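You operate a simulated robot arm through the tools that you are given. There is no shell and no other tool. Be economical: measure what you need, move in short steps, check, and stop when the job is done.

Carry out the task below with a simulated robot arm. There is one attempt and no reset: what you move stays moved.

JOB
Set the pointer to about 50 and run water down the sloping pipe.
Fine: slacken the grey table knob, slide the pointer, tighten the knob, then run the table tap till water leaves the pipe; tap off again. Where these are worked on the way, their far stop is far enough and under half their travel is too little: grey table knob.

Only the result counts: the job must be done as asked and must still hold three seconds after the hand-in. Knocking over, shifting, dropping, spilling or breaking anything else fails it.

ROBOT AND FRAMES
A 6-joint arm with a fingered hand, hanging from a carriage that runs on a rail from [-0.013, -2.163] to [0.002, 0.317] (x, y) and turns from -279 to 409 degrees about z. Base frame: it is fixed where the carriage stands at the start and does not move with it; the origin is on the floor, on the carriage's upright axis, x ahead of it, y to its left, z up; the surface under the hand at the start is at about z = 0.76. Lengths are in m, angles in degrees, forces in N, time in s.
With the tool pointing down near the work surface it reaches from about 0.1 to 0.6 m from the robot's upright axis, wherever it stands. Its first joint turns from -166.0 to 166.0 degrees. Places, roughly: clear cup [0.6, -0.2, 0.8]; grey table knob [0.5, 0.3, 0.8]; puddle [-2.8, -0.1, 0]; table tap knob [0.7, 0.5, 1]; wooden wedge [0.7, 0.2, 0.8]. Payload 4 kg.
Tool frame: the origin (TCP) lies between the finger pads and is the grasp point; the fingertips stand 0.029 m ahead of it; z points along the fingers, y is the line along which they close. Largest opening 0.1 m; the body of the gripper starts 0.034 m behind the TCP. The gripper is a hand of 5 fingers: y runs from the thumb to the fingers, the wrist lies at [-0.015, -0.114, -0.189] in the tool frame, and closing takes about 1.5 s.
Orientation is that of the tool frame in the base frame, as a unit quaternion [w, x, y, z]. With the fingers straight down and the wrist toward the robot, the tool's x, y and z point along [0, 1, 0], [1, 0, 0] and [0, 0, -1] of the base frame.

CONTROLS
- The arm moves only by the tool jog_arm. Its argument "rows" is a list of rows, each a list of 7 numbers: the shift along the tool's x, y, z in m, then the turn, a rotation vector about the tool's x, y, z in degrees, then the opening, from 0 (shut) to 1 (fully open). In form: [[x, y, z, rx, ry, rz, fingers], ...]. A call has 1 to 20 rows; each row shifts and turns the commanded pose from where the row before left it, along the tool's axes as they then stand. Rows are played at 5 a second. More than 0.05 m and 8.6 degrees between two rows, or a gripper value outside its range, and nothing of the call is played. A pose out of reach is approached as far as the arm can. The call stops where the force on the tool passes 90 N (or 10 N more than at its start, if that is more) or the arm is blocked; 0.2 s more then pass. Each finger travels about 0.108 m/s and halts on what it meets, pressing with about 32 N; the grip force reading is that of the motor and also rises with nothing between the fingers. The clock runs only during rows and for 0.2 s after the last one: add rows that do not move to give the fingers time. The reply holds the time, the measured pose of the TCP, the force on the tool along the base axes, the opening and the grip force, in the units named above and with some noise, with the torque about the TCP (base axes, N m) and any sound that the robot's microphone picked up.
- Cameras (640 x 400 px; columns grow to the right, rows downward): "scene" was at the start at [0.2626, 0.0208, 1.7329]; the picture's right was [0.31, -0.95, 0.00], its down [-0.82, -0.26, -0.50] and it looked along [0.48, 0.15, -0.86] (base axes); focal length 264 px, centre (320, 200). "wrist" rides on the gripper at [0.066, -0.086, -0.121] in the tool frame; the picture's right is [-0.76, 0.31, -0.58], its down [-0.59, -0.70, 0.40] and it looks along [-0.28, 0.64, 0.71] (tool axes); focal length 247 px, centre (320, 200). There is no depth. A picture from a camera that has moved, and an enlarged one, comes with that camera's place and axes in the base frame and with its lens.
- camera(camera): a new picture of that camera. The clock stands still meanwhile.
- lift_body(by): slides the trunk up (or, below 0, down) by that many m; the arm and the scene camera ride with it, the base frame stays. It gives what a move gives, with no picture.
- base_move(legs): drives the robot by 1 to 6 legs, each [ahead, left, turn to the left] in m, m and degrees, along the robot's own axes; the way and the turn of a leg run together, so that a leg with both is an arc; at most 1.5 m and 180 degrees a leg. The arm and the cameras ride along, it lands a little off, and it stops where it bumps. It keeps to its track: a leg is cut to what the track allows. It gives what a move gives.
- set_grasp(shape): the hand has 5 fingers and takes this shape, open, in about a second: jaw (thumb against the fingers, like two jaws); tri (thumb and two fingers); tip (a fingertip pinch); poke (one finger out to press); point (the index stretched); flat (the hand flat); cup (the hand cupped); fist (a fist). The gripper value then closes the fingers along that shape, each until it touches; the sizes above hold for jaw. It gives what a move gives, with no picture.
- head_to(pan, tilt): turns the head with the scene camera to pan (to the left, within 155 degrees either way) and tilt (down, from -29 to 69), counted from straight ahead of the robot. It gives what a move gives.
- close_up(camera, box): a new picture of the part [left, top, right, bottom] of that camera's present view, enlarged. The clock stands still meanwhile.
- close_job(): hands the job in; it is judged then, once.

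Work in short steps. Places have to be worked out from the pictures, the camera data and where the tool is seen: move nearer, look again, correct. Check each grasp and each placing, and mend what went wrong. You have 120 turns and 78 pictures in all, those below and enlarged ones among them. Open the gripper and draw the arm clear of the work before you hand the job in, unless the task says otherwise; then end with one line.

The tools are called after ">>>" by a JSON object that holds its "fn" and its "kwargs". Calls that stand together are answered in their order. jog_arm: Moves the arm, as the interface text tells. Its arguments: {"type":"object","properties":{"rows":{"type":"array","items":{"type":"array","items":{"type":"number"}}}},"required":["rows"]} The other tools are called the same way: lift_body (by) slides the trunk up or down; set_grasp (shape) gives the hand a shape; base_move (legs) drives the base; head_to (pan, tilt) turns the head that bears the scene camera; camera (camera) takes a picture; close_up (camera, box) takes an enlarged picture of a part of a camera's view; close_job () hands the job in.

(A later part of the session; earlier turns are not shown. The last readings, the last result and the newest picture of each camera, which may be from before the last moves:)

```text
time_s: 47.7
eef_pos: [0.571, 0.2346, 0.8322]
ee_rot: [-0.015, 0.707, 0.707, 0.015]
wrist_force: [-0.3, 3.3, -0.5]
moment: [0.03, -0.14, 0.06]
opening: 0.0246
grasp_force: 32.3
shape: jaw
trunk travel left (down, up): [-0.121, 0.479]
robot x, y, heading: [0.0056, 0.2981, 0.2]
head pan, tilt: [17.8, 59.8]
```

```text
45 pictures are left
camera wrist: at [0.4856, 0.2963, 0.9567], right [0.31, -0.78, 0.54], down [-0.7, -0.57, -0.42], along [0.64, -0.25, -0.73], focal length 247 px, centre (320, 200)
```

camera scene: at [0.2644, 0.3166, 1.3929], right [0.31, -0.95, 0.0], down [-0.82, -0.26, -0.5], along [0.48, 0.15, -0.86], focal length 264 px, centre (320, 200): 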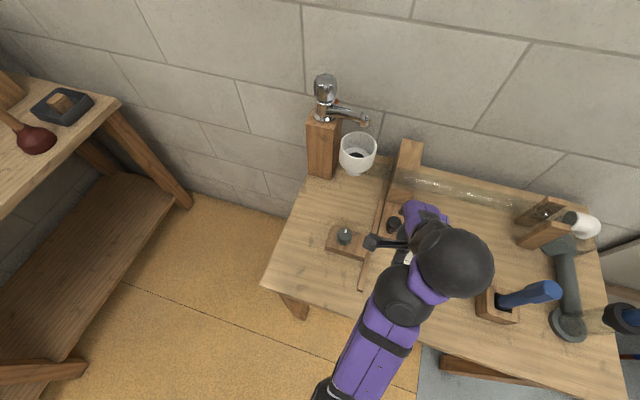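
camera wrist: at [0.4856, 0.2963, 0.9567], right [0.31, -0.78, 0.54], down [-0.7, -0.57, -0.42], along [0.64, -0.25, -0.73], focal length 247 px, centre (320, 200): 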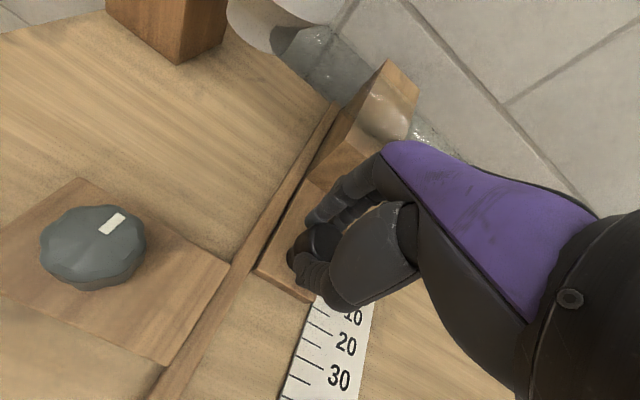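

Firm grip on the slider knob. I pull 5 cm toward the robot and check.

>>> {"fn": "jog_arm", "kwargs": {"rows": [[0, -0.01, 0, 0, 0, 0, 0], [0, -0.01, 0, 0, 0, 0, 0], [0, -0.01, 0, 0, 0, 0, 0], [0, -0.01, 0, 0, 0, 0, 0], [0, -0.01, 0, 0, 0, 0, 0], [0, 0, 0, 0, 0, 0, 0]]}}

>>> {"fn": "camera", "kwargs": {"camera": "wrist"}}

>>> {"fn": "camera", "kwargs": {"camera": "scene"}}

```text
time_s: 49.1
eef_pos: [0.522, 0.2355, 0.8332]
ee_rot: [-0.015, 0.707, 0.707, 0.014]
wrist_force: [1.2, 2.1, 0.5]
moment: [0.01, -0.18, 0.01]
opening: 0.0245
grasp_force: 32.1
shape: jaw
trunk travel left (down, up): [-0.121, 0.479]
robot x, y, heading: [0.0015, 0.2982, 0.0]
head pan, tilt: [17.8, 59.8]
```

```text
44 pictures are left
camera wrist: at [0.4368, 0.2968, 0.9566], right [0.31, -0.78, 0.54], down [-0.7, -0.57, -0.42], along [0.64, -0.25, -0.72], focal length 247 px, centre (320, 200)
```

wrist: 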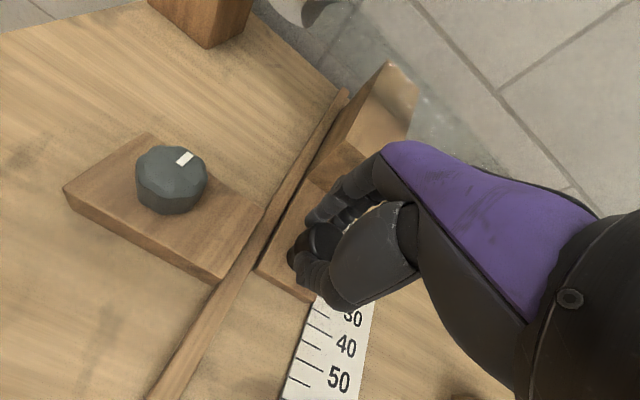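

```text
43 pictures are left
camera scene: at [0.2646, 0.3168, 1.393], right [0.31, -0.95, 0.0], down [-0.82, -0.26, -0.5], along [0.48, 0.15, -0.86], focal length 264 px, centre (320, 200)
```

scene: 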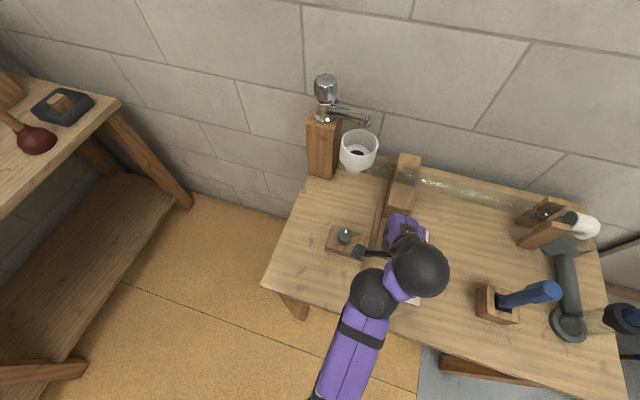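

It slides cleanly: about 20 units per 49 mm. I pull another 6 cm and look.

>>> {"fn": "jog_arm", "kwargs": {"rows": [[0, -0.01, 0, 0, 0, 0, 0], [0, -0.01, 0, 0, 0, 0, 0], [0, -0.01, 0, 0, 0, 0, 0], [0, -0.01, 0, 0, 0, 0, 0], [0, -0.01, 0, 0, 0, 0, 0], [0, -0.01, 0, 0, 0, 0, 0], [0, 0, 0, 0, 0, 0, 0]]}}

>>> {"fn": "close_up", "kwargs": {"camera": "wrist", "box": [220, 200, 440, 400]}}

>>> {"fn": "close_up", "kwargs": {"camera": "scene", "box": [320, 120, 480, 310]}}

```text
time_s: 50.7
eef_pos: [0.4616, 0.237, 0.833]
ee_rot: [-0.016, 0.707, 0.707, 0.013]
wrist_force: [0.9, 3.8, -0.3]
moment: [0.08, -0.13, 0.04]
opening: 0.0245
grasp_force: 32.3
shape: jaw
trunk travel left (down, up): [-0.121, 0.479]
robot x, y, heading: [0.0009, 0.297, 0.1]
head pan, tilt: [17.8, 59.8]
```

```text
2.00 times, centred on (330, 300) of wrist
camera zoom: at [0.3765, 0.2971, 0.9567], right [0.31, -0.78, 0.54], down [-0.7, -0.57, -0.42], along [0.64, -0.25, -0.73], focal length 494 px, centre (300, 0)
```

zoom: 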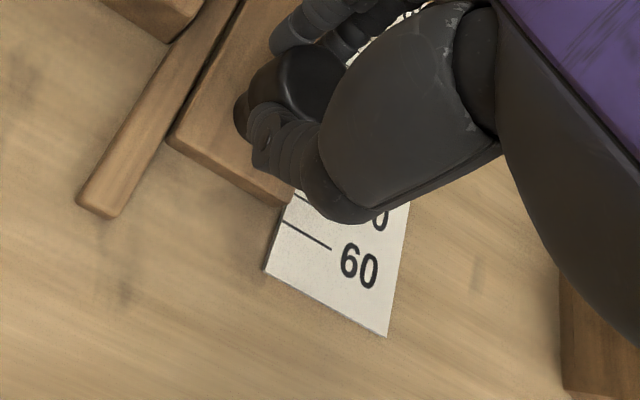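

```text
2.11 times, centred on (400, 215) of scene
camera zoom: at [0.2646, 0.317, 1.393], right [0.31, -0.95, 0.0], down [-0.82, -0.26, -0.5], along [0.48, 0.15, -0.86], focal length 555 px, centre (152, 168)
```

zoom: 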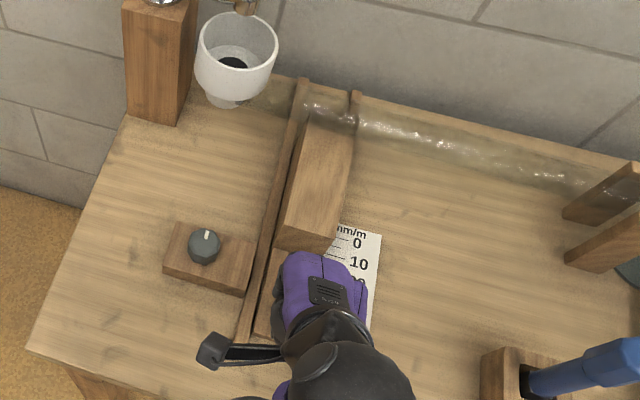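

I open the hand, lift and look at the pointer.

>>> {"fn": "jog_arm", "kwargs": {"rows": [[0, 0, 0, 0, 0, 0, 0.3], [0, 0, 0, 0, 0, 0, 0.65], [0, 0, 0, 0, 0, 0, 0.65], [0, 0, 0, 0, 0, 0, 0.65], [0, 0, -0.03, 0, 0, 0, 0.65], [0, 0, -0.04, 0, 0, 0, 0.8], [0.04, 0, -0.02, 0, 0, 0, 1], [0.04, 0, 0, 0, 0, 0, 1], [0, 0, 0, 0, 0, 0, 1]]}}

>>> {"fn": "close_up", "kwargs": {"camera": "scene", "box": [320, 120, 480, 310]}}

>>> {"fn": "camera", "kwargs": {"camera": "wrist"}}

```text
time_s: 52.7
eef_pos: [0.4662, 0.3125, 0.9185]
ee_rot: [-0.015, 0.708, 0.706, 0.015]
wrist_force: [0.3, -0.3, 0.8]
moment: [-0.03, 0.03, 0.0]
opening: 0.0997
grasp_force: 0.2
shape: jaw
out of reach, approached as far as the arm can: row 7
trunk travel left (down, up): [-0.121, 0.479]
robot x, y, heading: [0.0018, 0.2985, -0.1]
head pan, tilt: [17.8, 59.8]
```

```text
2.11 times, centred on (400, 215) of scene
camera zoom: at [0.2644, 0.3164, 1.3929], right [0.31, -0.95, 0.0], down [-0.82, -0.26, -0.5], along [0.48, 0.15, -0.86], focal length 555 px, centre (152, 168)
```

zoom: 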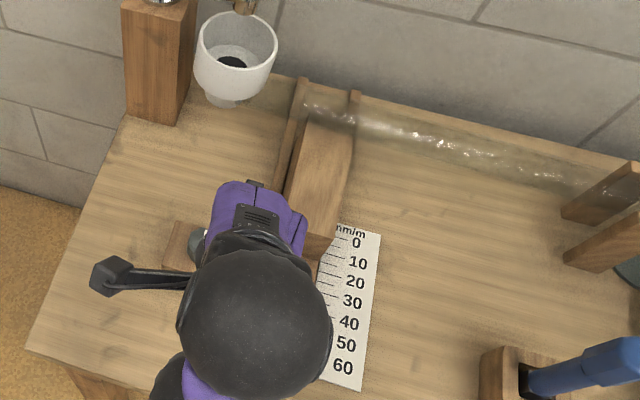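

```text
39 pictures are left
camera wrist: at [0.3813, 0.3733, 1.0417], right [0.31, -0.78, 0.55], down [-0.7, -0.57, -0.42], along [0.64, -0.25, -0.72], focal length 247 px, centre (320, 200)
```

wrist: 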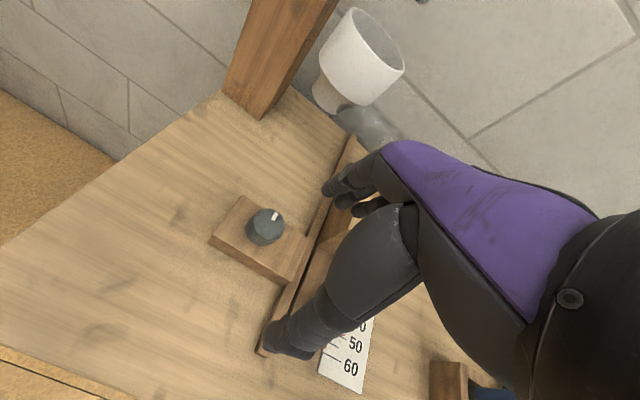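

The hand hides the pointer; I move it left 0.1 m.

>>> {"fn": "jog_arm", "kwargs": {"rows": [[0.04, 0, 0, 0, 0, 0, 1], [0.04, 0, 0, 0, 0, 0, 1], [0.03, 0, 0, 0, 0, 0, 1], [0, 0, 0, 0, 0, 0, 1]]}}

>>> {"fn": "close_up", "kwargs": {"camera": "scene", "box": [360, 200, 440, 310]}}

```text
time_s: 53.7
eef_pos: [0.4682, 0.4238, 0.9183]
ee_rot: [-0.016, 0.707, 0.707, 0.016]
wrist_force: [-0.3, -0.1, 0.4]
moment: [0.0, 0.0, -0.01]
opening: 0.1
grasp_force: 0.1
shape: jaw
out of reach, approached as far as the arm can: row 3
trunk travel left (down, up): [-0.121, 0.479]
robot x, y, heading: [0.0072, 0.2966, 0.2]
head pan, tilt: [17.8, 59.8]
```

```text
3.64 times, centred on (400, 255) of scene
camera zoom: at [0.2644, 0.3164, 1.3929], right [0.31, -0.95, 0.0], down [-0.82, -0.26, -0.5], along [0.48, 0.15, -0.86], focal length 959 px, centre (29, 0)
```

zoom: 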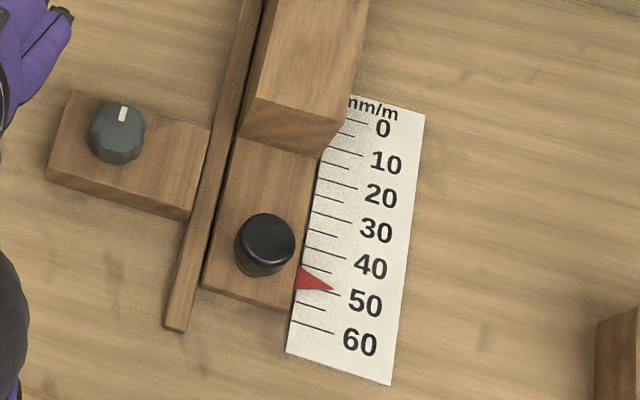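

The pointer reads about 49; I zoom closer to judge precisely.

>>> {"fn": "close_up", "kwargs": {"camera": "scene", "box": [424, 258, 464, 298]}}

>>> {"fn": "close_up", "kwargs": {"camera": "scene", "box": [380, 255, 430, 300]}}

```text
10.00 times, centred on (444, 278) of scene
camera zoom: at [0.2644, 0.3164, 1.3929], right [0.31, -0.95, 0.0], down [-0.82, -0.26, -0.5], along [0.48, 0.15, -0.86], focal length 2638 px, centre (-920, -580)
```

zoom: 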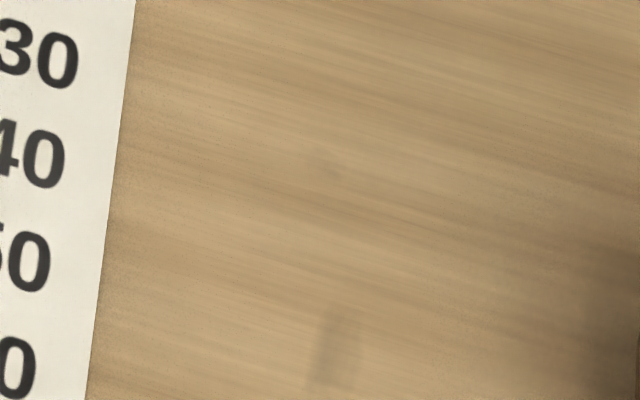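

```text
8.89 times, centred on (405, 278) of scene
camera zoom: at [0.2644, 0.3164, 1.3929], right [0.31, -0.95, 0.0], down [-0.82, -0.26, -0.5], along [0.48, 0.15, -0.86], focal length 2345 px, centre (-436, -489)
```

zoom: 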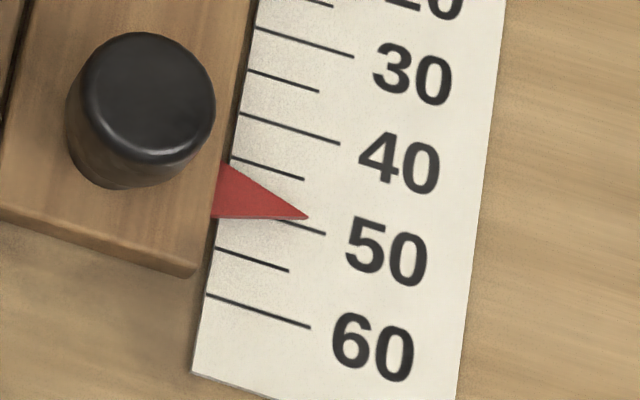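

The pointer reads about 49–50: good. Now tighten: I move over the grey knob at yaw ≈ +16°.

>>> {"fn": "jog_arm", "kwargs": {"rows": [[-0.029, 0.0137, 0, 0, 0, 0, 1], [-0.029, 0.0137, 0, 0, 0, 0, 1], [-0.029, 0.0137, 0, 0, 0, 0, 1], [0, 0, 0, 0, 0, -8, 1], [0, 0, 0, 0, 0, -8, 1], [0, 0, 0, 0, 0, 0, 1]]}}

```text
time_s: 55.1
eef_pos: [0.5092, 0.3368, 0.9156]
ee_rot: [-0.013, 0.601, 0.799, 0.017]
wrist_force: [0.3, 0.4, 0.3]
moment: [-0.02, 0.01, 0.02]
opening: 0.1001
grasp_force: 0.0
shape: jaw
trunk travel left (down, up): [-0.121, 0.479]
robot x, y, heading: [0.001, 0.2995, 0.1]
head pan, tilt: [17.8, 59.8]
```

Descend, grip and turn clockwise 42°.

>>> {"fn": "jog_arm", "kwargs": {"rows": [[0, 0, 0.03, 0, 0, 0, 1], [0, 0, 0.03, 0, 0, 0, 1], [0, 0, 0.032, 0, 0, 0, 1], [0, 0, 0, 0, 0, 0, 0.5], [0, 0, 0, 0, 0, 0, 0], [0, 0, 0, 0, 0, 0, 0], [0, 0, 0, 0, 0, 0, 0], [0, 0, 0, 0, 0, 0, 0], [0, 0, 0, 0, 0, 0, 0], [0, 0, 0, 0, 0, 6, 0], [0, 0, 0, 0, 0, 6, 0], [0, 0, 0, 0, 0, 6, 0], [0, 0, 0, 0, 0, 6, 0], [0, 0, 0, 0, 0, 6, 0], [0, 0, 0, 0, 0, 6, 0], [0, 0, 0, 0, 0, 4, 0], [0, 0, 0, 0, 0, 0, 0]]}}

>>> {"fn": "jog_arm", "kwargs": {"rows": [[0, 0, 0, 0, 0, 0, 0.5], [0, 0, 0, 0, 0, 0, 1], [0, 0, 0, 0, 0, 0, 1], [0, 0, 0, 0, 0, 0, 1], [0, 0, -0.02, 0, 0, 0, 1], [0, 0, -0.02, 0, 0, 0, 1], [0, 0, -0.02, 0, 0, 0, 1], [0, 0, 0, 0, 0, -7, 1], [0, 0, 0, 0, 0, -7, 1], [0, 0, 0, 0, 0, -7, 1], [0, 0, 0, 0, 0, -7, 1], [0, 0, 0, 0, 0, -7, 1], [0, 0, 0, 0, 0, -5, 1], [0, 0, 0, 0, 0, 0, 1]]}}

>>> {"fn": "close_up", "kwargs": {"camera": "wrist", "box": [220, 220, 340, 330]}}

```text
time_s: 58.7
eef_pos: [0.5104, 0.3402, 0.824]
ee_rot: [-0.019, 0.839, 0.544, 0.011]
wrist_force: [12.2, 5.8, -20.8]
moment: [0.03, -0.26, 0.08]
opening: 0.0234
grasp_force: 31.9
shape: jaw
trunk travel left (down, up): [-0.121, 0.479]
robot x, y, heading: [0.002, 0.2967, 0.0]
head pan, tilt: [17.8, 59.8]
```

```text
time_s: 61.7
eef_pos: [0.508, 0.3365, 0.8836]
ee_rot: [-0.013, 0.601, 0.799, 0.016]
wrist_force: [0.1, 0.5, 0.4]
moment: [0.01, 0.01, 0.02]
opening: 0.0995
grasp_force: 0.1
shape: jaw
trunk travel left (down, up): [-0.121, 0.479]
robot x, y, heading: [0.0008, 0.2961, -0.1]
head pan, tilt: [17.8, 59.8]
```

```text
3.64 times, centred on (280, 275) of wrist
camera zoom: at [0.409, 0.3717, 1.0059], right [0.5, -0.67, 0.55], down [-0.51, -0.74, -0.43], along [0.69, -0.07, -0.72], focal length 898 px, centre (466, -73)
```

zoom: 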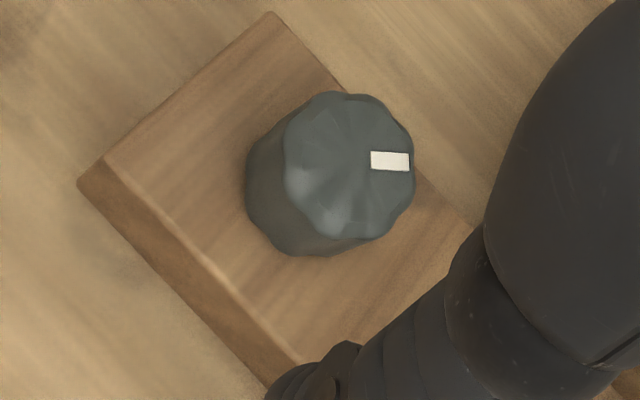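

The mark moved about 45°. Two more strokes should take it to the tight stop.

>>> {"fn": "jog_arm", "kwargs": {"rows": [[0, 0, 0.02, 0, 0, 0, 1], [0, 0, 0.02, 0, 0, 0, 1], [0, 0, 0.02, 0, 0, 0, 1], [0, 0, 0, 0, 0, 0, 0.5], [0, 0, 0, 0, 0, 0, 0], [0, 0, 0, 0, 0, 0, 0], [0, 0, 0, 0, 0, 0, 0], [0, 0, 0, 0, 0, 0, 0], [0, 0, 0, 0, 0, 0, 0], [0, 0, 0, 0, 0, 6, 0], [0, 0, 0, 0, 0, 6, 0], [0, 0, 0, 0, 0, 6, 0], [0, 0, 0, 0, 0, 6, 0], [0, 0, 0, 0, 0, 6, 0], [0, 0, 0, 0, 0, 6, 0], [0, 0, 0, 0, 0, 4, 0], [0, 0, 0, 0, 0, 0, 0]]}}

>>> {"fn": "jog_arm", "kwargs": {"rows": [[0, 0, 0, 0, 0, 0, 0.5], [0, 0, 0, 0, 0, 0, 1], [0, 0, 0, 0, 0, 0, 1], [0, 0, 0, 0, 0, 0, 1], [0, 0, -0.02, 0, 0, 0, 1], [0, 0, -0.02, 0, 0, 0, 1], [0, 0, -0.02, 0, 0, 0, 1], [0, 0, 0, 0, 0, -7, 1], [0, 0, 0, 0, 0, -7, 1], [0, 0, 0, 0, 0, -7, 1], [0, 0, 0, 0, 0, -7, 1], [0, 0, 0, 0, 0, -7, 1], [0, 0, 0, 0, 0, -5, 1], [0, 0, 0, 0, 0, 0, 1]]}}

>>> {"fn": "close_up", "kwargs": {"camera": "wrist", "box": [220, 220, 340, 330]}}

```text
time_s: 65.3
eef_pos: [0.5105, 0.3407, 0.8234]
ee_rot: [-0.018, 0.839, 0.543, 0.012]
wrist_force: [12.3, 5.7, -12.0]
moment: [-0.02, -0.49, 0.13]
opening: 0.0251
grasp_force: 32.0
shape: jaw
trunk travel left (down, up): [-0.121, 0.479]
robot x, y, heading: [0.0035, 0.2949, -0.2]
head pan, tilt: [17.8, 59.8]
```

```text
time_s: 68.3
eef_pos: [0.5087, 0.3385, 0.883]
ee_rot: [-0.013, 0.602, 0.798, 0.017]
wrist_force: [-0.6, 0.3, -0.9]
moment: [0.0, 0.0, 0.02]
opening: 0.0999
grasp_force: 0.0
shape: jaw
trunk travel left (down, up): [-0.121, 0.479]
robot x, y, heading: [0.0031, 0.2927, -0.2]
head pan, tilt: [17.8, 59.8]
```

```text
3.64 times, centred on (280, 275) of wrist
camera zoom: at [0.4084, 0.3725, 1.0058], right [0.5, -0.67, 0.55], down [-0.51, -0.74, -0.43], along [0.69, -0.07, -0.72], focal length 898 px, centre (466, -73)
```

zoom: 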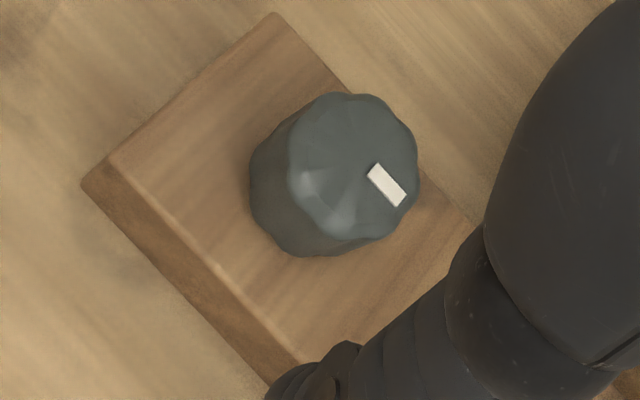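

The mark is now parallel with the block edge, near its original place. One more stroke to seat it firmly.

>>> {"fn": "jog_arm", "kwargs": {"rows": [[0, 0, 0.02, 0, 0, 0, 1], [0, 0, 0.02, 0, 0, 0, 1], [0, 0, 0.02, 0, 0, 0, 1], [0, 0, 0, 0, 0, 0, 0.5], [0, 0, 0, 0, 0, 0, 0], [0, 0, 0, 0, 0, 0, 0], [0, 0, 0, 0, 0, 0, 0], [0, 0, 0, 0, 0, 0, 0], [0, 0, 0, 0, 0, 0, 0], [0, 0, 0, 0, 0, 6, 0], [0, 0, 0, 0, 0, 6, 0], [0, 0, 0, 0, 0, 6, 0], [0, 0, 0, 0, 0, 6, 0], [0, 0, 0, 0, 0, 6, 0], [0, 0, 0, 0, 0, 6, 0], [0, 0, 0, 0, 0, 0, 0]]}}

>>> {"fn": "jog_arm", "kwargs": {"rows": [[0, 0, 0, 0, 0, 0, 0.5], [0, 0, 0, 0, 0, 0, 1], [0, 0, 0, 0, 0, 0, 1], [0, 0, 0, 0, 0, 0, 1], [0, 0, -0.02, 0, 0, 0, 1], [0, 0, -0.02, 0, 0, 0, 1], [0, 0, -0.02, 0, 0, 0, 1], [0, 0, 0, 0, 0, -7, 1], [0, 0, 0, 0, 0, -7, 1], [0, 0, 0, 0, 0, -6, 1], [0, -0.04, 0, 0, 0, 0, 1], [0.02, -0.04, -0.02, 0, 0, 0, 1], [0.03, -0.03, -0.02, 0, 0, 0, 1], [0.03, 0, -0.02, 0, 0, 0, 1], [0, 0, 0, 0, 0, 0, 1]]}}

>>> {"fn": "close_up", "kwargs": {"camera": "scene", "box": [310, 60, 440, 310]}}

>>> {"fn": "camera", "kwargs": {"camera": "wrist"}}

```text
time_s: 71.7
eef_pos: [0.5093, 0.3458, 0.8229]
ee_rot: [-0.019, 0.819, 0.574, 0.012]
wrist_force: [10.0, 22.4, -25.1]
moment: [0.57, -0.25, 0.77]
opening: 0.0243
grasp_force: 31.7
shape: jaw
trunk travel left (down, up): [-0.121, 0.479]
robot x, y, heading: [0.003, 0.2968, -0.0]
head pan, tilt: [17.8, 59.8]
```

```text
time_s: 74.9
eef_pos: [0.4179, 0.4095, 0.8974]
ee_rot: [-0.014, 0.707, 0.707, 0.016]
wrist_force: [0.2, 0.7, -0.3]
moment: [-0.03, 0.0, 0.02]
opening: 0.0998
grasp_force: 0.1
shape: jaw
out of reach, approached as far as the arm can: row 13, 14
trunk travel left (down, up): [-0.121, 0.479]
robot x, y, heading: [-0.0009, 0.2963, -0.0]
head pan, tilt: [17.8, 59.8]
```

```text
1.60 times, centred on (375, 185) of scene
camera zoom: at [0.2645, 0.3164, 1.3929], right [0.31, -0.95, 0.0], down [-0.82, -0.26, -0.5], along [0.48, 0.15, -0.86], focal length 422 px, centre (232, 224)
```

zoom: 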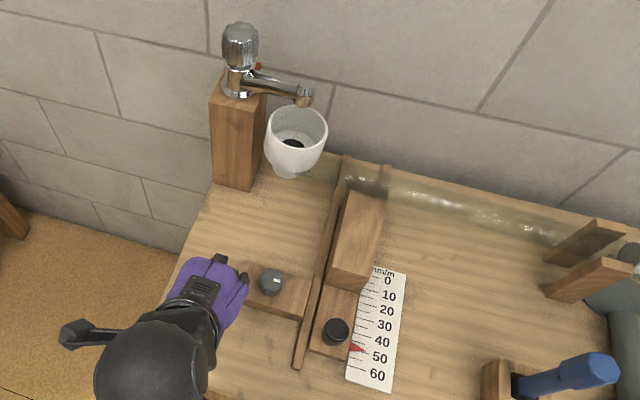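

```text
32 pictures are left
camera wrist: at [0.3316, 0.4709, 1.0195], right [0.31, -0.78, 0.54], down [-0.7, -0.57, -0.42], along [0.64, -0.25, -0.72], focal length 247 px, centre (320, 200)
```

wrist: 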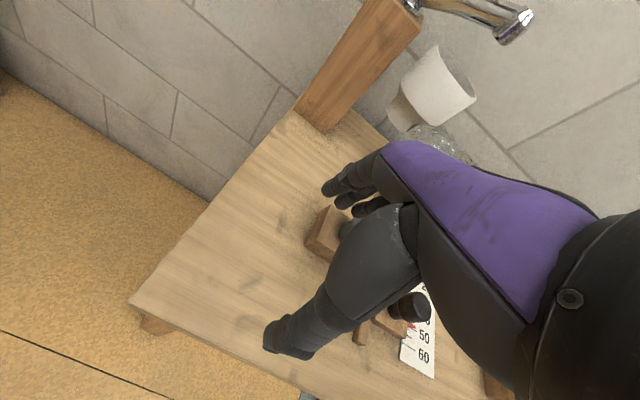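

Clamp is done; pointer unchanged. Next the tap knob at (0.741, 0.457, 1.017): I rise and move toward it in a diagonal, checking reach.

>>> {"fn": "jog_arm", "kwargs": {"rows": [[0, 0.02, -0.04, 0, 0, 0, 1], [0, 0.02, -0.04, 0, 0, 0, 1], [0, 0.02, -0.04, 0, 0, 0, 1], [0, 0.02, -0.04, 0, 0, 0, 1], [0, 0.02, -0.04, 0, 0, 0, 1], [0, 0.02, -0.04, 0, 0, 0, 1], [0, 0, 0, 0, 0, 0, 1]]}}

```text
time_s: 76.5
eef_pos: [0.6068, 0.4035, 1.0436]
ee_rot: [-0.015, 0.707, 0.707, 0.015]
wrist_force: [-1.3, 0.0, -0.4]
moment: [-0.01, 0.02, 0.0]
opening: 0.0998
grasp_force: 0.1
shape: jaw
out of reach, approached as far as the arm can: row 1, 2, 3, 4, 5, 6
trunk travel left (down, up): [-0.121, 0.479]
robot x, y, heading: [0.0025, 0.2963, -0.1]
head pan, tilt: [17.8, 59.8]
```

Upward travel pushed the arm outward, so I raise the trunk 0.12 m and look.

>>> {"fn": "lift_body", "kwargs": {"by": 0.12}}

>>> {"fn": "camera", "kwargs": {"camera": "wrist"}}

>>> {"fn": "camera", "kwargs": {"camera": "scene"}}

```text
time_s: 78.0
eef_pos: [0.6058, 0.4021, 1.1636]
ee_rot: [-0.015, 0.707, 0.707, 0.015]
wrist_force: [-0.7, 0.7, -0.1]
moment: [-0.01, -0.01, 0.0]
opening: 0.0999
grasp_force: 0.0
shape: jaw
trunk travel left (down, up): [-0.241, 0.359]
robot x, y, heading: [0.0027, 0.2941, 0.1]
head pan, tilt: [17.8, 59.8]
```

```text
31 pictures are left
camera wrist: at [0.52, 0.4636, 1.2871], right [0.31, -0.78, 0.55], down [-0.7, -0.57, -0.42], along [0.64, -0.25, -0.72], focal length 247 px, centre (320, 200)
```

wrist: 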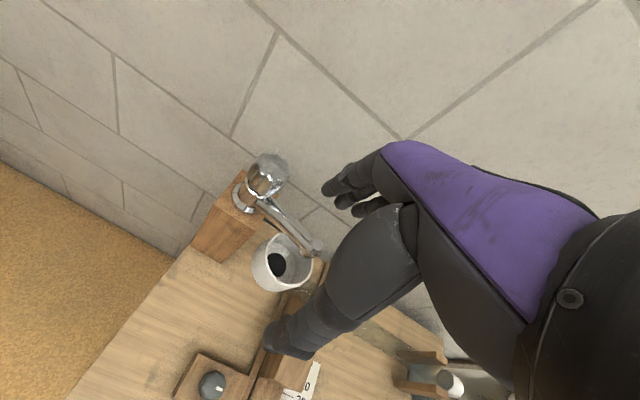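

```text
30 pictures are left
camera scene: at [0.2644, 0.3165, 1.5128], right [0.31, -0.95, 0.0], down [-0.82, -0.26, -0.5], along [0.48, 0.15, -0.86], focal length 264 px, centre (320, 200)
```

scene: 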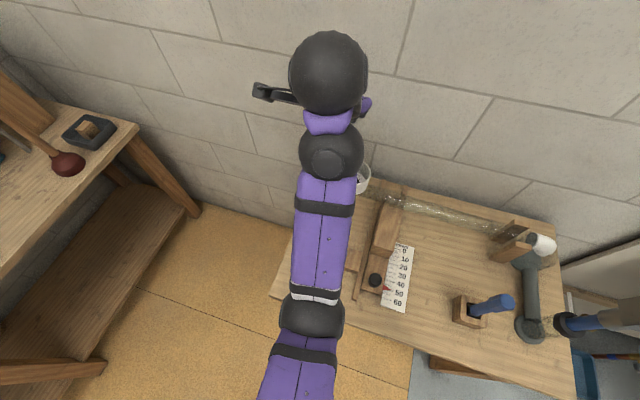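

Tap knob confirmed at about (0.743, 0.458), top ≈1.035. I move above it at the current height with hand part-open.

>>> {"fn": "jog_arm", "kwargs": {"rows": [[0.014, 0.034, 0, 0, 0, 0, 0.9], [0.014, 0.034, 0, 0, 0, 0, 0.8], [0.014, 0.034, 0, 0, 0, 0, 0.75], [0.014, 0.034, 0, 0, 0, 0, 0.75], [0, 0, 0, 0, 0, 0, 0.75]]}}

>>> {"fn": "camera", "kwargs": {"camera": "wrist"}}

```text
time_s: 79.2
eef_pos: [0.7472, 0.4707, 1.1834]
ee_rot: [-0.037, 0.69, 0.722, 0.038]
wrist_force: [1.2, -0.7, -0.9]
moment: [0.0, 0.04, 0.0]
opening: 0.0752
grasp_force: 0.1
shape: jaw
out of reach, approached as far as the arm can: row 4
trunk travel left (down, up): [-0.241, 0.359]
robot x, y, heading: [0.0016, 0.2966, -0.0]
head pan, tilt: [17.8, 59.8]
```

```text
29 pictures are left
camera wrist: at [0.6585, 0.5199, 1.3097], right [0.34, -0.8, 0.49], down [-0.68, -0.57, -0.46], along [0.65, -0.18, -0.74], focal length 247 px, centre (320, 200)
```

wrist: 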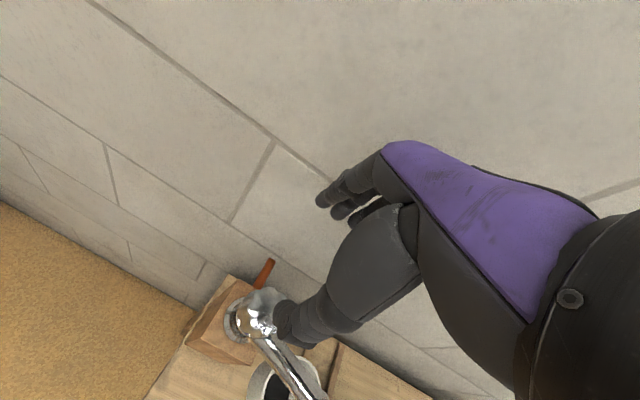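

Close, at a slightly tilted limit pose. I lower the trunk 0.06 m, then re-command the pose toward the knob axis.

>>> {"fn": "lift_body", "kwargs": {"by": -0.07}}

>>> {"fn": "jog_arm", "kwargs": {"rows": [[-0.006, -0.003, 0, 0, 0, 0, 0.75], [-0.006, -0.003, 0, 0, 0, 0, 0.75], [0, 0, 0, 0, 0, 0, 0.75]]}}

>>> {"fn": "camera", "kwargs": {"camera": "wrist"}}

```text
time_s: 80.3
eef_pos: [0.746, 0.471, 1.1132]
ee_rot: [-0.038, 0.69, 0.722, 0.038]
wrist_force: [0.4, 0.0, -0.3]
moment: [-0.03, 0.0, 0.0]
opening: 0.0753
grasp_force: 0.1
shape: jaw
trunk travel left (down, up): [-0.171, 0.429]
robot x, y, heading: [0.0011, 0.2925, 0.0]
head pan, tilt: [17.8, 59.8]
```

```text
time_s: 81.1
eef_pos: [0.7394, 0.4596, 1.1099]
ee_rot: [-0.037, 0.69, 0.722, 0.037]
wrist_force: [1.1, 0.9, -0.3]
moment: [-0.02, 0.01, -0.01]
opening: 0.0749
grasp_force: 0.0
shape: jaw
trunk travel left (down, up): [-0.171, 0.429]
robot x, y, heading: [0.0011, 0.295, -0.0]
head pan, tilt: [17.8, 59.8]
```

```text
28 pictures are left
camera wrist: at [0.6525, 0.508, 1.2376], right [0.34, -0.8, 0.49], down [-0.68, -0.57, -0.46], along [0.65, -0.18, -0.74], focal length 247 px, centre (320, 200)
```

wrist: 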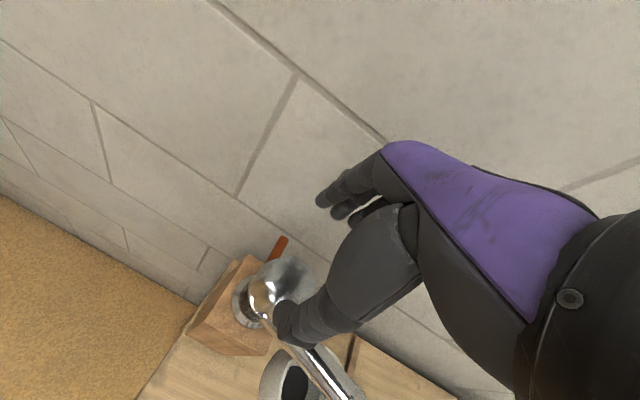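

Pose is now free of limits but tilted 6°; I correct the tilt and descend to TCP z ≈ 1.045.

>>> {"fn": "jog_arm", "kwargs": {"rows": [[-0.002, 0.001, 0, 0, -6, 0, 0.75], [0, 0, 0.02, 0, 0, 0, 0.75], [0, 0, 0.02, 0, 0, 0, 0.75], [0, 0, 0.025, 0, 0, 0, 0.75], [0, 0, 0, 0, 0, 0, 0.75]]}}

>>> {"fn": "camera", "kwargs": {"camera": "wrist"}}

```text
time_s: 82.3
eef_pos: [0.7132, 0.4525, 1.0483]
ee_rot: [-0.007, 0.685, 0.729, 0.01]
wrist_force: [5.8, 9.1, 8.1]
moment: [0.01, -0.26, 0.28]
opening: 0.0783
grasp_force: 0.1
shape: jaw
out of reach, approached as far as the arm can: row 1, 2, 3, 4
trunk travel left (down, up): [-0.171, 0.429]
robot x, y, heading: [0.003, 0.296, 0.2]
head pan, tilt: [17.8, 59.8]
```

```text
27 pictures are left
camera wrist: at [0.623, 0.5098, 1.171], right [0.35, -0.75, 0.56], down [-0.66, -0.62, -0.42], along [0.66, -0.23, -0.72], focal length 247 px, centre (320, 200)
```

wrist: 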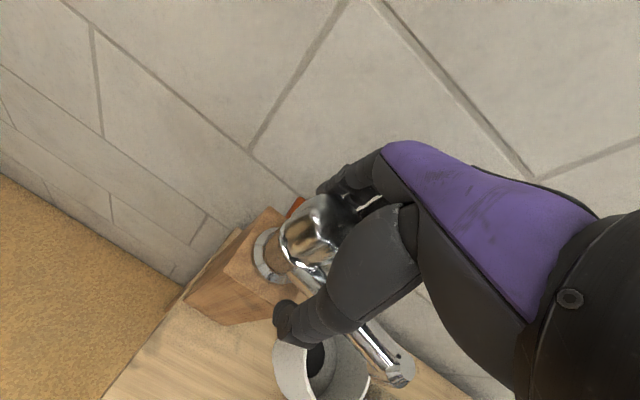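

At this trunk height the reach ends at x≈0.713 and a finger touches the knob. I raise the hand 0.12 m, then lower the trunk to gain reach.

>>> {"fn": "jog_arm", "kwargs": {"rows": [[0, 0, -0.02, 0, 0, 0, 0.85], [0, 0, -0.025, 0, 0, 0, 0.85], [0, 0, -0.025, 0, 0, 0, 0.85], [0, 0, -0.025, 0, 0, 0, 0.85], [0, 0, -0.025, 0, 0, 0, 0.85], [0, 0, 0, 0, 0, 0, 0.85]]}}

```text
time_s: 83.7
eef_pos: [0.7221, 0.4568, 1.1565]
ee_rot: [-0.021, 0.677, 0.736, 0.019]
wrist_force: [-0.6, 0.3, 0.4]
moment: [0.03, -0.01, -0.03]
opening: 0.0844
grasp_force: 0.2
shape: jaw
out of reach, approached as far as the arm can: row 1
trunk travel left (down, up): [-0.171, 0.429]
robot x, y, heading: [0.0041, 0.2915, -0.1]
head pan, tilt: [17.8, 59.8]
```

Now lower the trunk 0.07, raise the arm a bit, and lower the trunk again.

>>> {"fn": "lift_body", "kwargs": {"by": -0.07}}

>>> {"fn": "jog_arm", "kwargs": {"rows": [[0, 0, -0.025, 0, 0, 0, 0.85], [0, 0, -0.025, 0, 0, 0, 0.85], [0, 0, 0, 0, 0, 0, 0.85]]}}

>>> {"fn": "lift_body", "kwargs": {"by": -0.05}}

```text
time_s: 84.8
eef_pos: [0.7238, 0.4568, 1.0852]
ee_rot: [-0.02, 0.678, 0.735, 0.019]
wrist_force: [-0.2, 0.5, 0.7]
moment: [0.04, -0.03, -0.03]
opening: 0.0848
grasp_force: 0.1
shape: jaw
trunk travel left (down, up): [-0.101, 0.499]
robot x, y, heading: [0.0048, 0.2962, 0.0]
head pan, tilt: [17.8, 59.8]
```

```text
time_s: 85.6
eef_pos: [0.7241, 0.4533, 1.1346]
ee_rot: [-0.02, 0.677, 0.735, 0.018]
wrist_force: [0.4, 0.7, -0.6]
moment: [-0.01, -0.04, -0.03]
opening: 0.0847
grasp_force: 0.1
shape: jaw
trunk travel left (down, up): [-0.101, 0.499]
robot x, y, heading: [0.0041, 0.2934, 0.1]
head pan, tilt: [17.8, 59.8]
```

```text
time_s: 86.5
eef_pos: [0.7243, 0.4537, 1.0851]
ee_rot: [-0.019, 0.677, 0.735, 0.019]
wrist_force: [-0.2, 0.0, 0.0]
moment: [0.0, 0.03, 0.03]
opening: 0.085
grasp_force: 0.1
shape: jaw
trunk travel left (down, up): [-0.051, 0.549]
robot x, y, heading: [0.004, 0.2977, 0.2]
head pan, tilt: [17.8, 59.8]
```

Now shift over the knob axis and turn the hand clockwise to yaw ≈ −15° so there's stroke to open.

>>> {"fn": "jog_arm", "kwargs": {"rows": [[0.002, 0.017, 0, 0, 0, 0, 0.85], [0, 0, 0, 0, 0, 7, 0.85], [0, 0, 0, 0, 0, 7, 0.85], [0, 0, 0, 0, 0, 6, 0.85], [0, 0, 0, 0, 0, 0, 0.85]]}}

>>> {"fn": "camera", "kwargs": {"camera": "wrist"}}

```text
time_s: 87.7
eef_pos: [0.7098, 0.4601, 1.0747]
ee_rot: [-0.023, 0.795, 0.607, 0.014]
wrist_force: [0.2, 0.2, -0.6]
moment: [0.05, -0.01, 0.0]
opening: 0.0854
grasp_force: 0.0
shape: jaw
out of reach, approached as far as the arm can: row 2, 3, 4
trunk travel left (down, up): [-0.051, 0.549]
robot x, y, heading: [0.0015, 0.2962, -0.0]
head pan, tilt: [17.8, 59.8]
```

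```text
26 pictures are left
camera wrist: at [0.6447, 0.5403, 1.2003], right [0.1, -0.84, 0.53], down [-0.83, -0.36, -0.42], along [0.54, -0.4, -0.74], focal length 247 px, centre (320, 200)
```

wrist: 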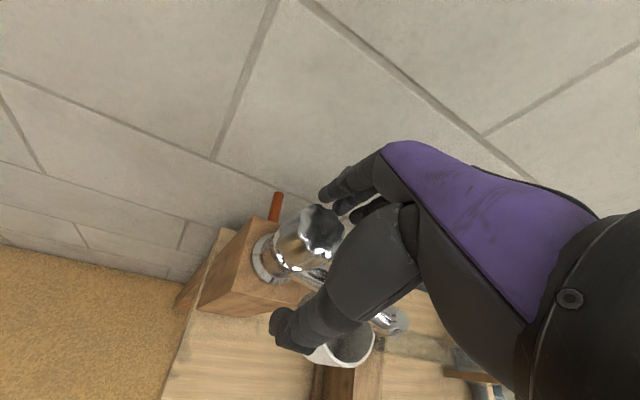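

Clockwise yaw costs reach, so I tilt the fingers forward 16° (bringing the wrist back), then move over the knob.

>>> {"fn": "jog_arm", "kwargs": {"rows": [[0, 0, 0, -8, 0, 0, 0.85], [0, 0, 0, -8, 0, 0, 0.85], [0.003, 0.016, 0, 0, 0, 0, 0.85], [0.002, 0.016, 0, 0, 0, 0, 0.85], [0, 0, 0, 0, 0, 0, 0.85]]}}

>>> {"fn": "camera", "kwargs": {"camera": "wrist"}}

```text
time_s: 88.9
eef_pos: [0.7014, 0.446, 1.0863]
ee_rot: [0.087, 0.79, 0.599, 0.099]
wrist_force: [-0.7, -0.4, 0.8]
moment: [0.0, 0.0, 0.0]
opening: 0.0848
grasp_force: 0.1
shape: jaw
out of reach, approached as far as the arm can: row 1, 2, 3, 4
trunk travel left (down, up): [-0.051, 0.549]
robot x, y, heading: [0.0038, 0.2974, 0.1]
head pan, tilt: [17.8, 59.8]
```

```text
25 pictures are left
camera wrist: at [0.607, 0.535, 1.1853], right [-0.06, -0.8, 0.6], down [-0.7, -0.39, -0.6], along [0.71, -0.46, -0.54], focal length 247 px, centre (320, 200)
```

wrist: 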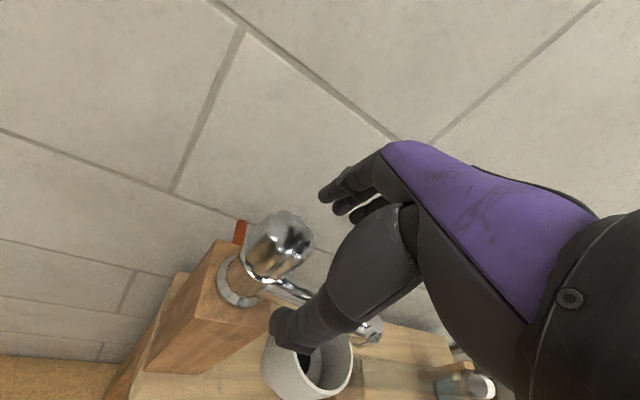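

Still limited, so the clockwise yaw is the culprit. I rotate back anticlockwise (about vertical) to yaw ≈ +10° keeping the forward tilt.

>>> {"fn": "jog_arm", "kwargs": {"rows": [[0, 0, 0, 0, 2.2, -7.7, 0.85], [0, 0, 0, 0, 2.2, -7.7, 0.85], [0, 0, 0, 0, 2.2, -7.7, 0.85], [0, 0, 0, 0, 0, 0, 0.85]]}}

```text
time_s: 89.9
eef_pos: [0.6994, 0.4451, 1.0875]
ee_rot: [0.072, 0.647, 0.749, 0.125]
wrist_force: [0.0, 0.8, 0.5]
moment: [0.02, 0.0, 0.01]
opening: 0.0851
grasp_force: 0.0
shape: jaw
trunk travel left (down, up): [-0.051, 0.549]
robot x, y, heading: [0.0007, 0.2976, -0.0]
head pan, tilt: [17.8, 59.8]
```

Yaw +8° with 16° forward tilt is free of limits. I move over the knob axis at z≈1.075.

>>> {"fn": "jog_arm", "kwargs": {"rows": [[0.0025, 0.019, 0, 0, 0, 0, 0.85], [0.0025, 0.019, 0.004, 0, 0, 0, 0.85], [0, 0, 0.01, 0, 0, 0, 0.85], [0, 0, 0.01, 0, 0, 0, 0.85], [0, 0, 0, 0, 0, 0, 0.85]]}}

>>> {"fn": "camera", "kwargs": {"camera": "wrist"}}

```text
time_s: 91.1
eef_pos: [0.7415, 0.4569, 1.074]
ee_rot: [0.072, 0.647, 0.749, 0.125]
wrist_force: [-4.6, -0.8, 3.2]
moment: [0.0, 0.27, 0.01]
opening: 0.0867
grasp_force: 0.0
shape: jaw
trunk travel left (down, up): [-0.051, 0.549]
robot x, y, heading: [0.0039, 0.2985, 0.3]
head pan, tilt: [17.8, 59.8]
```

```text
24 pictures are left
camera wrist: at [0.6184, 0.4994, 1.1701], right [0.25, -0.76, 0.6], down [-0.47, -0.64, -0.61], along [0.85, -0.13, -0.52], focal length 247 px, centre (320, 200)
```

wrist: 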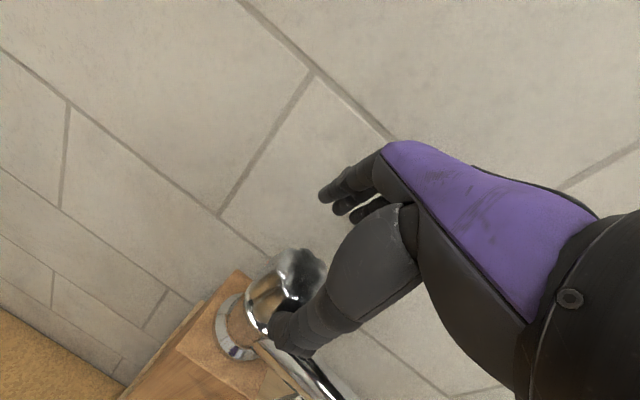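

The thumb lightly touches the knob since with tilt the grip centre leads ahead. I retract 1.8 cm along the closing axis, then descend along the fingers.

>>> {"fn": "jog_arm", "kwargs": {"rows": [[0, -0.018, 0, 0, 0, 0, 0.95], [0, 0, 0.012, 0, 0, 0, 0.95], [0, 0, 0.012, 0, 0, 0, 0.95], [0, 0, 0.011, 0, 0, 0, 0.95], [0, 0, 0, 0, 0, 0, 0.95]]}}

>>> {"fn": "camera", "kwargs": {"camera": "wrist"}}

```text
time_s: 92.3
eef_pos: [0.7338, 0.4578, 1.0361]
ee_rot: [0.072, 0.647, 0.749, 0.124]
wrist_force: [0.5, 0.3, 0.1]
moment: [0.01, 0.01, -0.02]
opening: 0.0947
grasp_force: 0.0
shape: jaw
trunk travel left (down, up): [-0.051, 0.549]
robot x, y, heading: [0.0013, 0.2965, 0.0]
head pan, tilt: [17.8, 59.8]
```

```text
23 pictures are left
camera wrist: at [0.6101, 0.5014, 1.1309], right [0.25, -0.76, 0.6], down [-0.47, -0.64, -0.61], along [0.84, -0.13, -0.52], focal length 247 px, centre (320, 200)
```

wrist: 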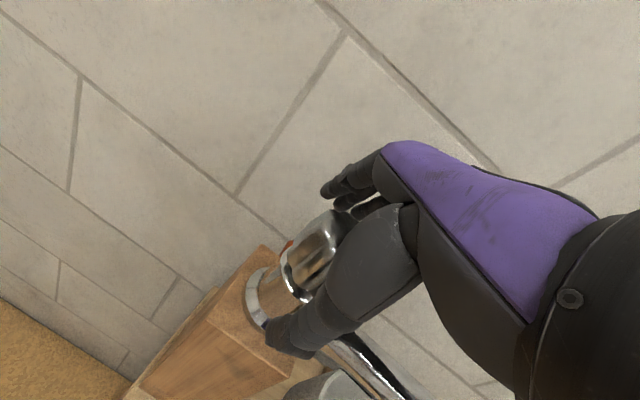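

The knob lies between thumb and fingers, no contact force. I close on it.

>>> {"fn": "jog_arm", "kwargs": {"rows": [[0, 0, 0, 0, 0, 0, 0.6], [0, 0, 0, 0, 0, 0, 0.3], [0, 0, 0, 0, 0, 0, 0], [0, 0, 0, 0, 0, 0, 0], [0, 0, 0, 0, 0, 0, 0], [0, 0, 0, 0, 0, 0, 0]]}}

>>> {"fn": "camera", "kwargs": {"camera": "wrist"}}

```text
time_s: 93.7
eef_pos: [0.7315, 0.4598, 1.0348]
ee_rot: [0.071, 0.647, 0.749, 0.124]
wrist_force: [-13.8, 6.3, 3.1]
moment: [-0.08, 0.83, 0.13]
opening: 0.0389
grasp_force: 32.0
shape: jaw
trunk travel left (down, up): [-0.051, 0.549]
robot x, y, heading: [0.0004, 0.2938, 0.5]
head pan, tilt: [17.8, 59.8]
```

```text
22 pictures are left
camera wrist: at [0.6076, 0.503, 1.1301], right [0.25, -0.76, 0.6], down [-0.47, -0.64, -0.61], along [0.84, -0.13, -0.52], focal length 247 px, centre (320, 200)
```

wrist: 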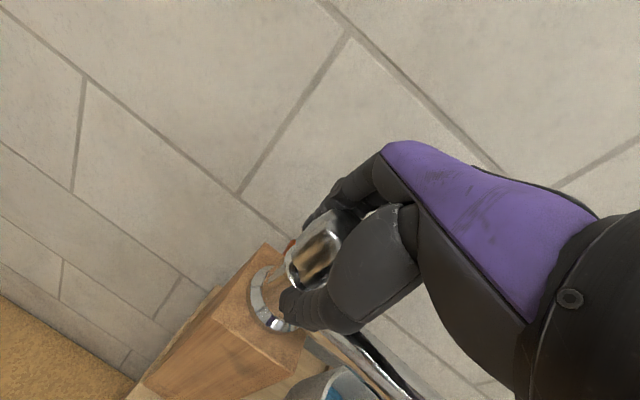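

Something blue shows in the funnel now — maybe water already runs. I check with the scene camera.

>>> {"fn": "camera", "kwargs": {"camera": "scene"}}

>>> {"fn": "close_up", "kwargs": {"camera": "wrist", "box": [230, 230, 430, 400]}}

```text
21 pictures are left
camera scene: at [0.2627, 0.3174, 1.3224], right [0.31, -0.95, 0.0], down [-0.82, -0.26, -0.5], along [0.48, 0.15, -0.86], focal length 264 px, centre (320, 200)
```

scene: 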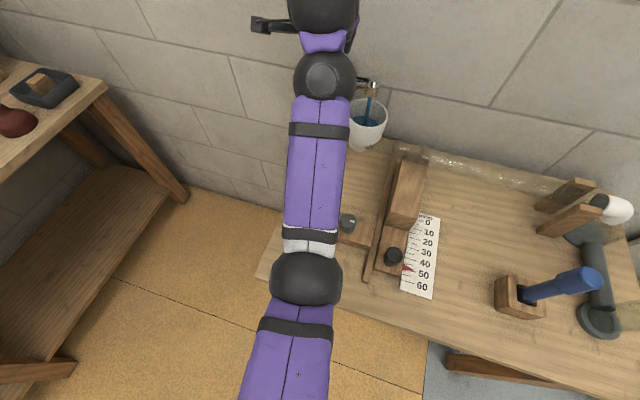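

```text
2.35 times, centred on (330, 315) of wrist
camera zoom: at [0.6076, 0.503, 1.1301], right [0.25, -0.76, 0.6], down [-0.47, -0.64, -0.61], along [0.84, -0.13, -0.52], focal length 581 px, centre (296, -71)
```

zoom: 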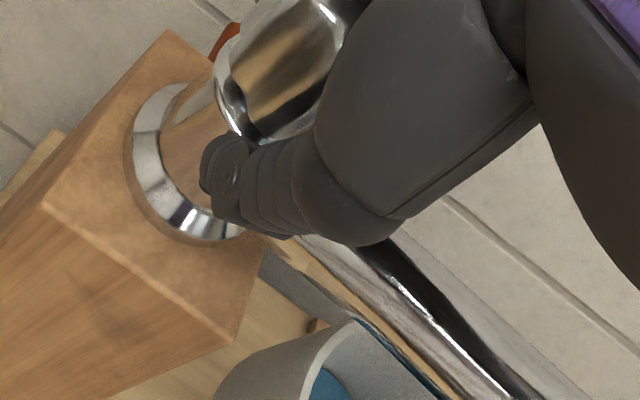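

Water is already running in a thin stream — the grip turned the knob a little. I wait about a second and watch the funnel and the pipe outlet.

>>> {"fn": "jog_arm", "kwargs": {"rows": [[0, 0, 0, 0, 0, 0, 0], [0, 0, 0, 0, 0, 0, 0], [0, 0, 0, 0, 0, 0, 0], [0, 0, 0, 0, 0, 0, 0]]}}

>>> {"fn": "close_up", "kwargs": {"camera": "scene", "box": [330, 60, 640, 260]}}

```text
time_s: 94.7
eef_pos: [0.7305, 0.4601, 1.0343]
ee_rot: [0.071, 0.647, 0.749, 0.125]
wrist_force: [-14.3, 7.3, 2.0]
moment: [-0.13, 0.83, 0.1]
opening: 0.0391
grasp_force: 32.3
shape: jaw
trunk travel left (down, up): [-0.051, 0.549]
robot x, y, heading: [0.0034, 0.2936, 0.1]
head pan, tilt: [17.8, 59.8]
```

```text
2.00 times, centred on (485, 160) of scene
camera zoom: at [0.2627, 0.3174, 1.3224], right [0.31, -0.95, 0.0], down [-0.82, -0.26, -0.5], along [0.48, 0.15, -0.86], focal length 528 px, centre (-10, 280)
```

zoom: 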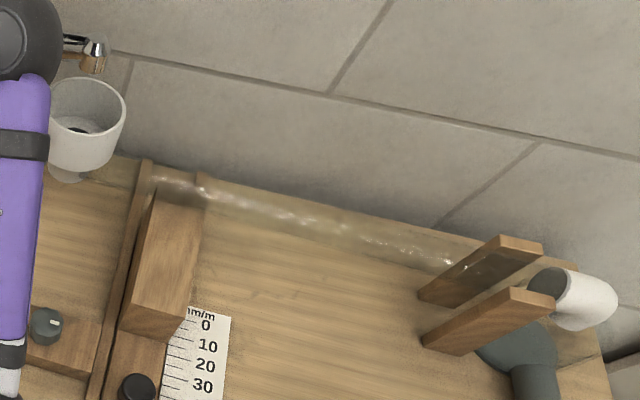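

The stream stopped again, so it was only momentary. I now turn the knob anticlockwise 12° and look.

>>> {"fn": "jog_arm", "kwargs": {"rows": [[0, 0, 0, 0.3, 1.7, -5.8, 0], [0, 0, 0, 0.3, 1.7, -5.8, 0]]}}

>>> {"fn": "close_up", "kwargs": {"camera": "scene", "box": [330, 60, 640, 260]}}

```text
time_s: 95.3
eef_pos: [0.7136, 0.4677, 1.032]
ee_rot: [0.073, 0.614, 0.775, 0.126]
wrist_force: [33.5, 25.5, 4.1]
moment: [0.17, 0.26, 0.86]
opening: 0.0342
grasp_force: 32.3
shape: jaw
out of reach, approached as far as the arm can: row 1, 2
trunk travel left (down, up): [-0.051, 0.549]
robot x, y, heading: [0.001, 0.2995, 0.1]
head pan, tilt: [17.8, 59.8]
```

```text
2.00 times, centred on (485, 160) of scene
camera zoom: at [0.2683, 0.3208, 1.3242], right [0.31, -0.95, 0.0], down [-0.82, -0.26, -0.51], along [0.48, 0.16, -0.86], focal length 528 px, centre (-10, 280)
```

zoom: 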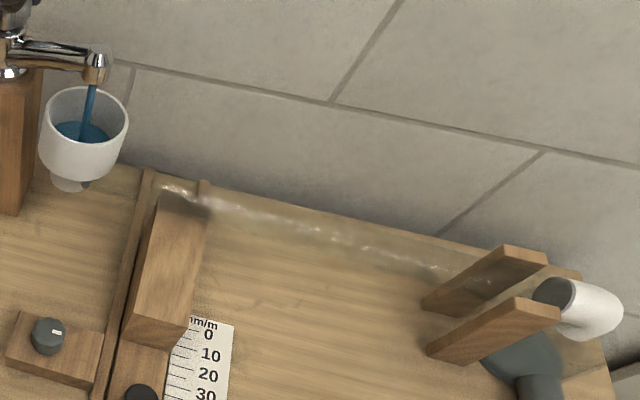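

Water runs now. There's some pull on the hand (42 N), so I hold still briefly, and check again.

>>> {"fn": "jog_arm", "kwargs": {"rows": [[0, 0, 0, 0, 0, 0, 0], [0, 0, 0, 0, 0, 0, 0], [0, 0, 0, 0, 0, 0, 0]]}}

>>> {"fn": "close_up", "kwargs": {"camera": "scene", "box": [330, 60, 640, 260]}}

```text
time_s: 96.1
eef_pos: [0.7135, 0.4678, 1.0321]
ee_rot: [0.071, 0.615, 0.775, 0.126]
wrist_force: [27.9, 30.8, 14.2]
moment: [0.09, -0.04, 0.85]
opening: 0.0344
grasp_force: 31.7
shape: jaw
trunk travel left (down, up): [-0.051, 0.549]
robot x, y, heading: [0.0012, 0.2943, 0.0]
head pan, tilt: [17.8, 59.8]
```

```text
2.00 times, centred on (485, 160) of scene
camera zoom: at [0.2687, 0.3207, 1.3244], right [0.31, -0.95, 0.0], down [-0.82, -0.26, -0.51], along [0.48, 0.16, -0.86], focal length 528 px, centre (-10, 280)
```

zoom: 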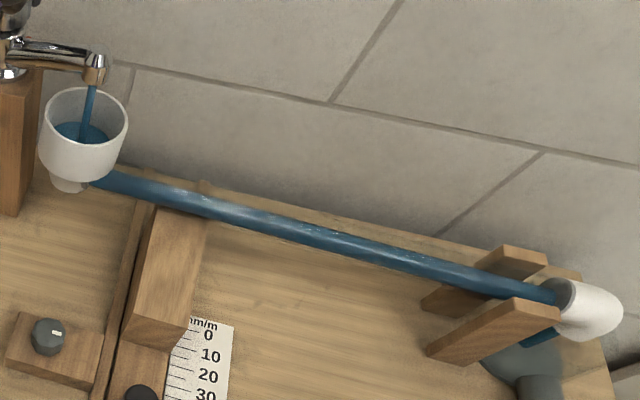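

Water fills the pipe and leaves at the elbow. Now I turn the knob back clockwise to shut the tap, returning to the earlier pose.

>>> {"fn": "jog_arm", "kwargs": {"rows": [[-0.0056, 0.0075, 0.001, -0.26, -1.7, 5.74, 0], [-0.0056, 0.0075, 0.001, -0.26, -1.7, 5.74, 0], [0, 0, 0, 0, 0, 0, 0]]}}

>>> {"fn": "close_up", "kwargs": {"camera": "scene", "box": [330, 60, 640, 260]}}

```text
time_s: 96.9
eef_pos: [0.718, 0.4656, 1.0329]
ee_rot: [0.076, 0.656, 0.741, 0.124]
wrist_force: [40.3, 57.0, -7.9]
moment: [-0.4, 0.37, 1.02]
opening: 0.0332
grasp_force: 32.2
shape: jaw
out of reach, approached as far as the arm can: row 1, 2
trunk travel left (down, up): [-0.051, 0.549]
robot x, y, heading: [-0.0011, 0.2963, 0.2]
head pan, tilt: [17.8, 59.8]
```

```text
2.00 times, centred on (485, 160) of scene
camera zoom: at [0.2688, 0.3242, 1.3241], right [0.31, -0.95, -0.01], down [-0.82, -0.26, -0.51], along [0.48, 0.16, -0.86], focal length 528 px, centre (-10, 280)
```

zoom: 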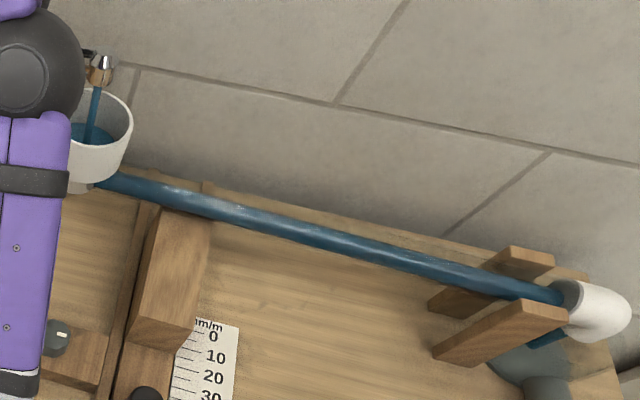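

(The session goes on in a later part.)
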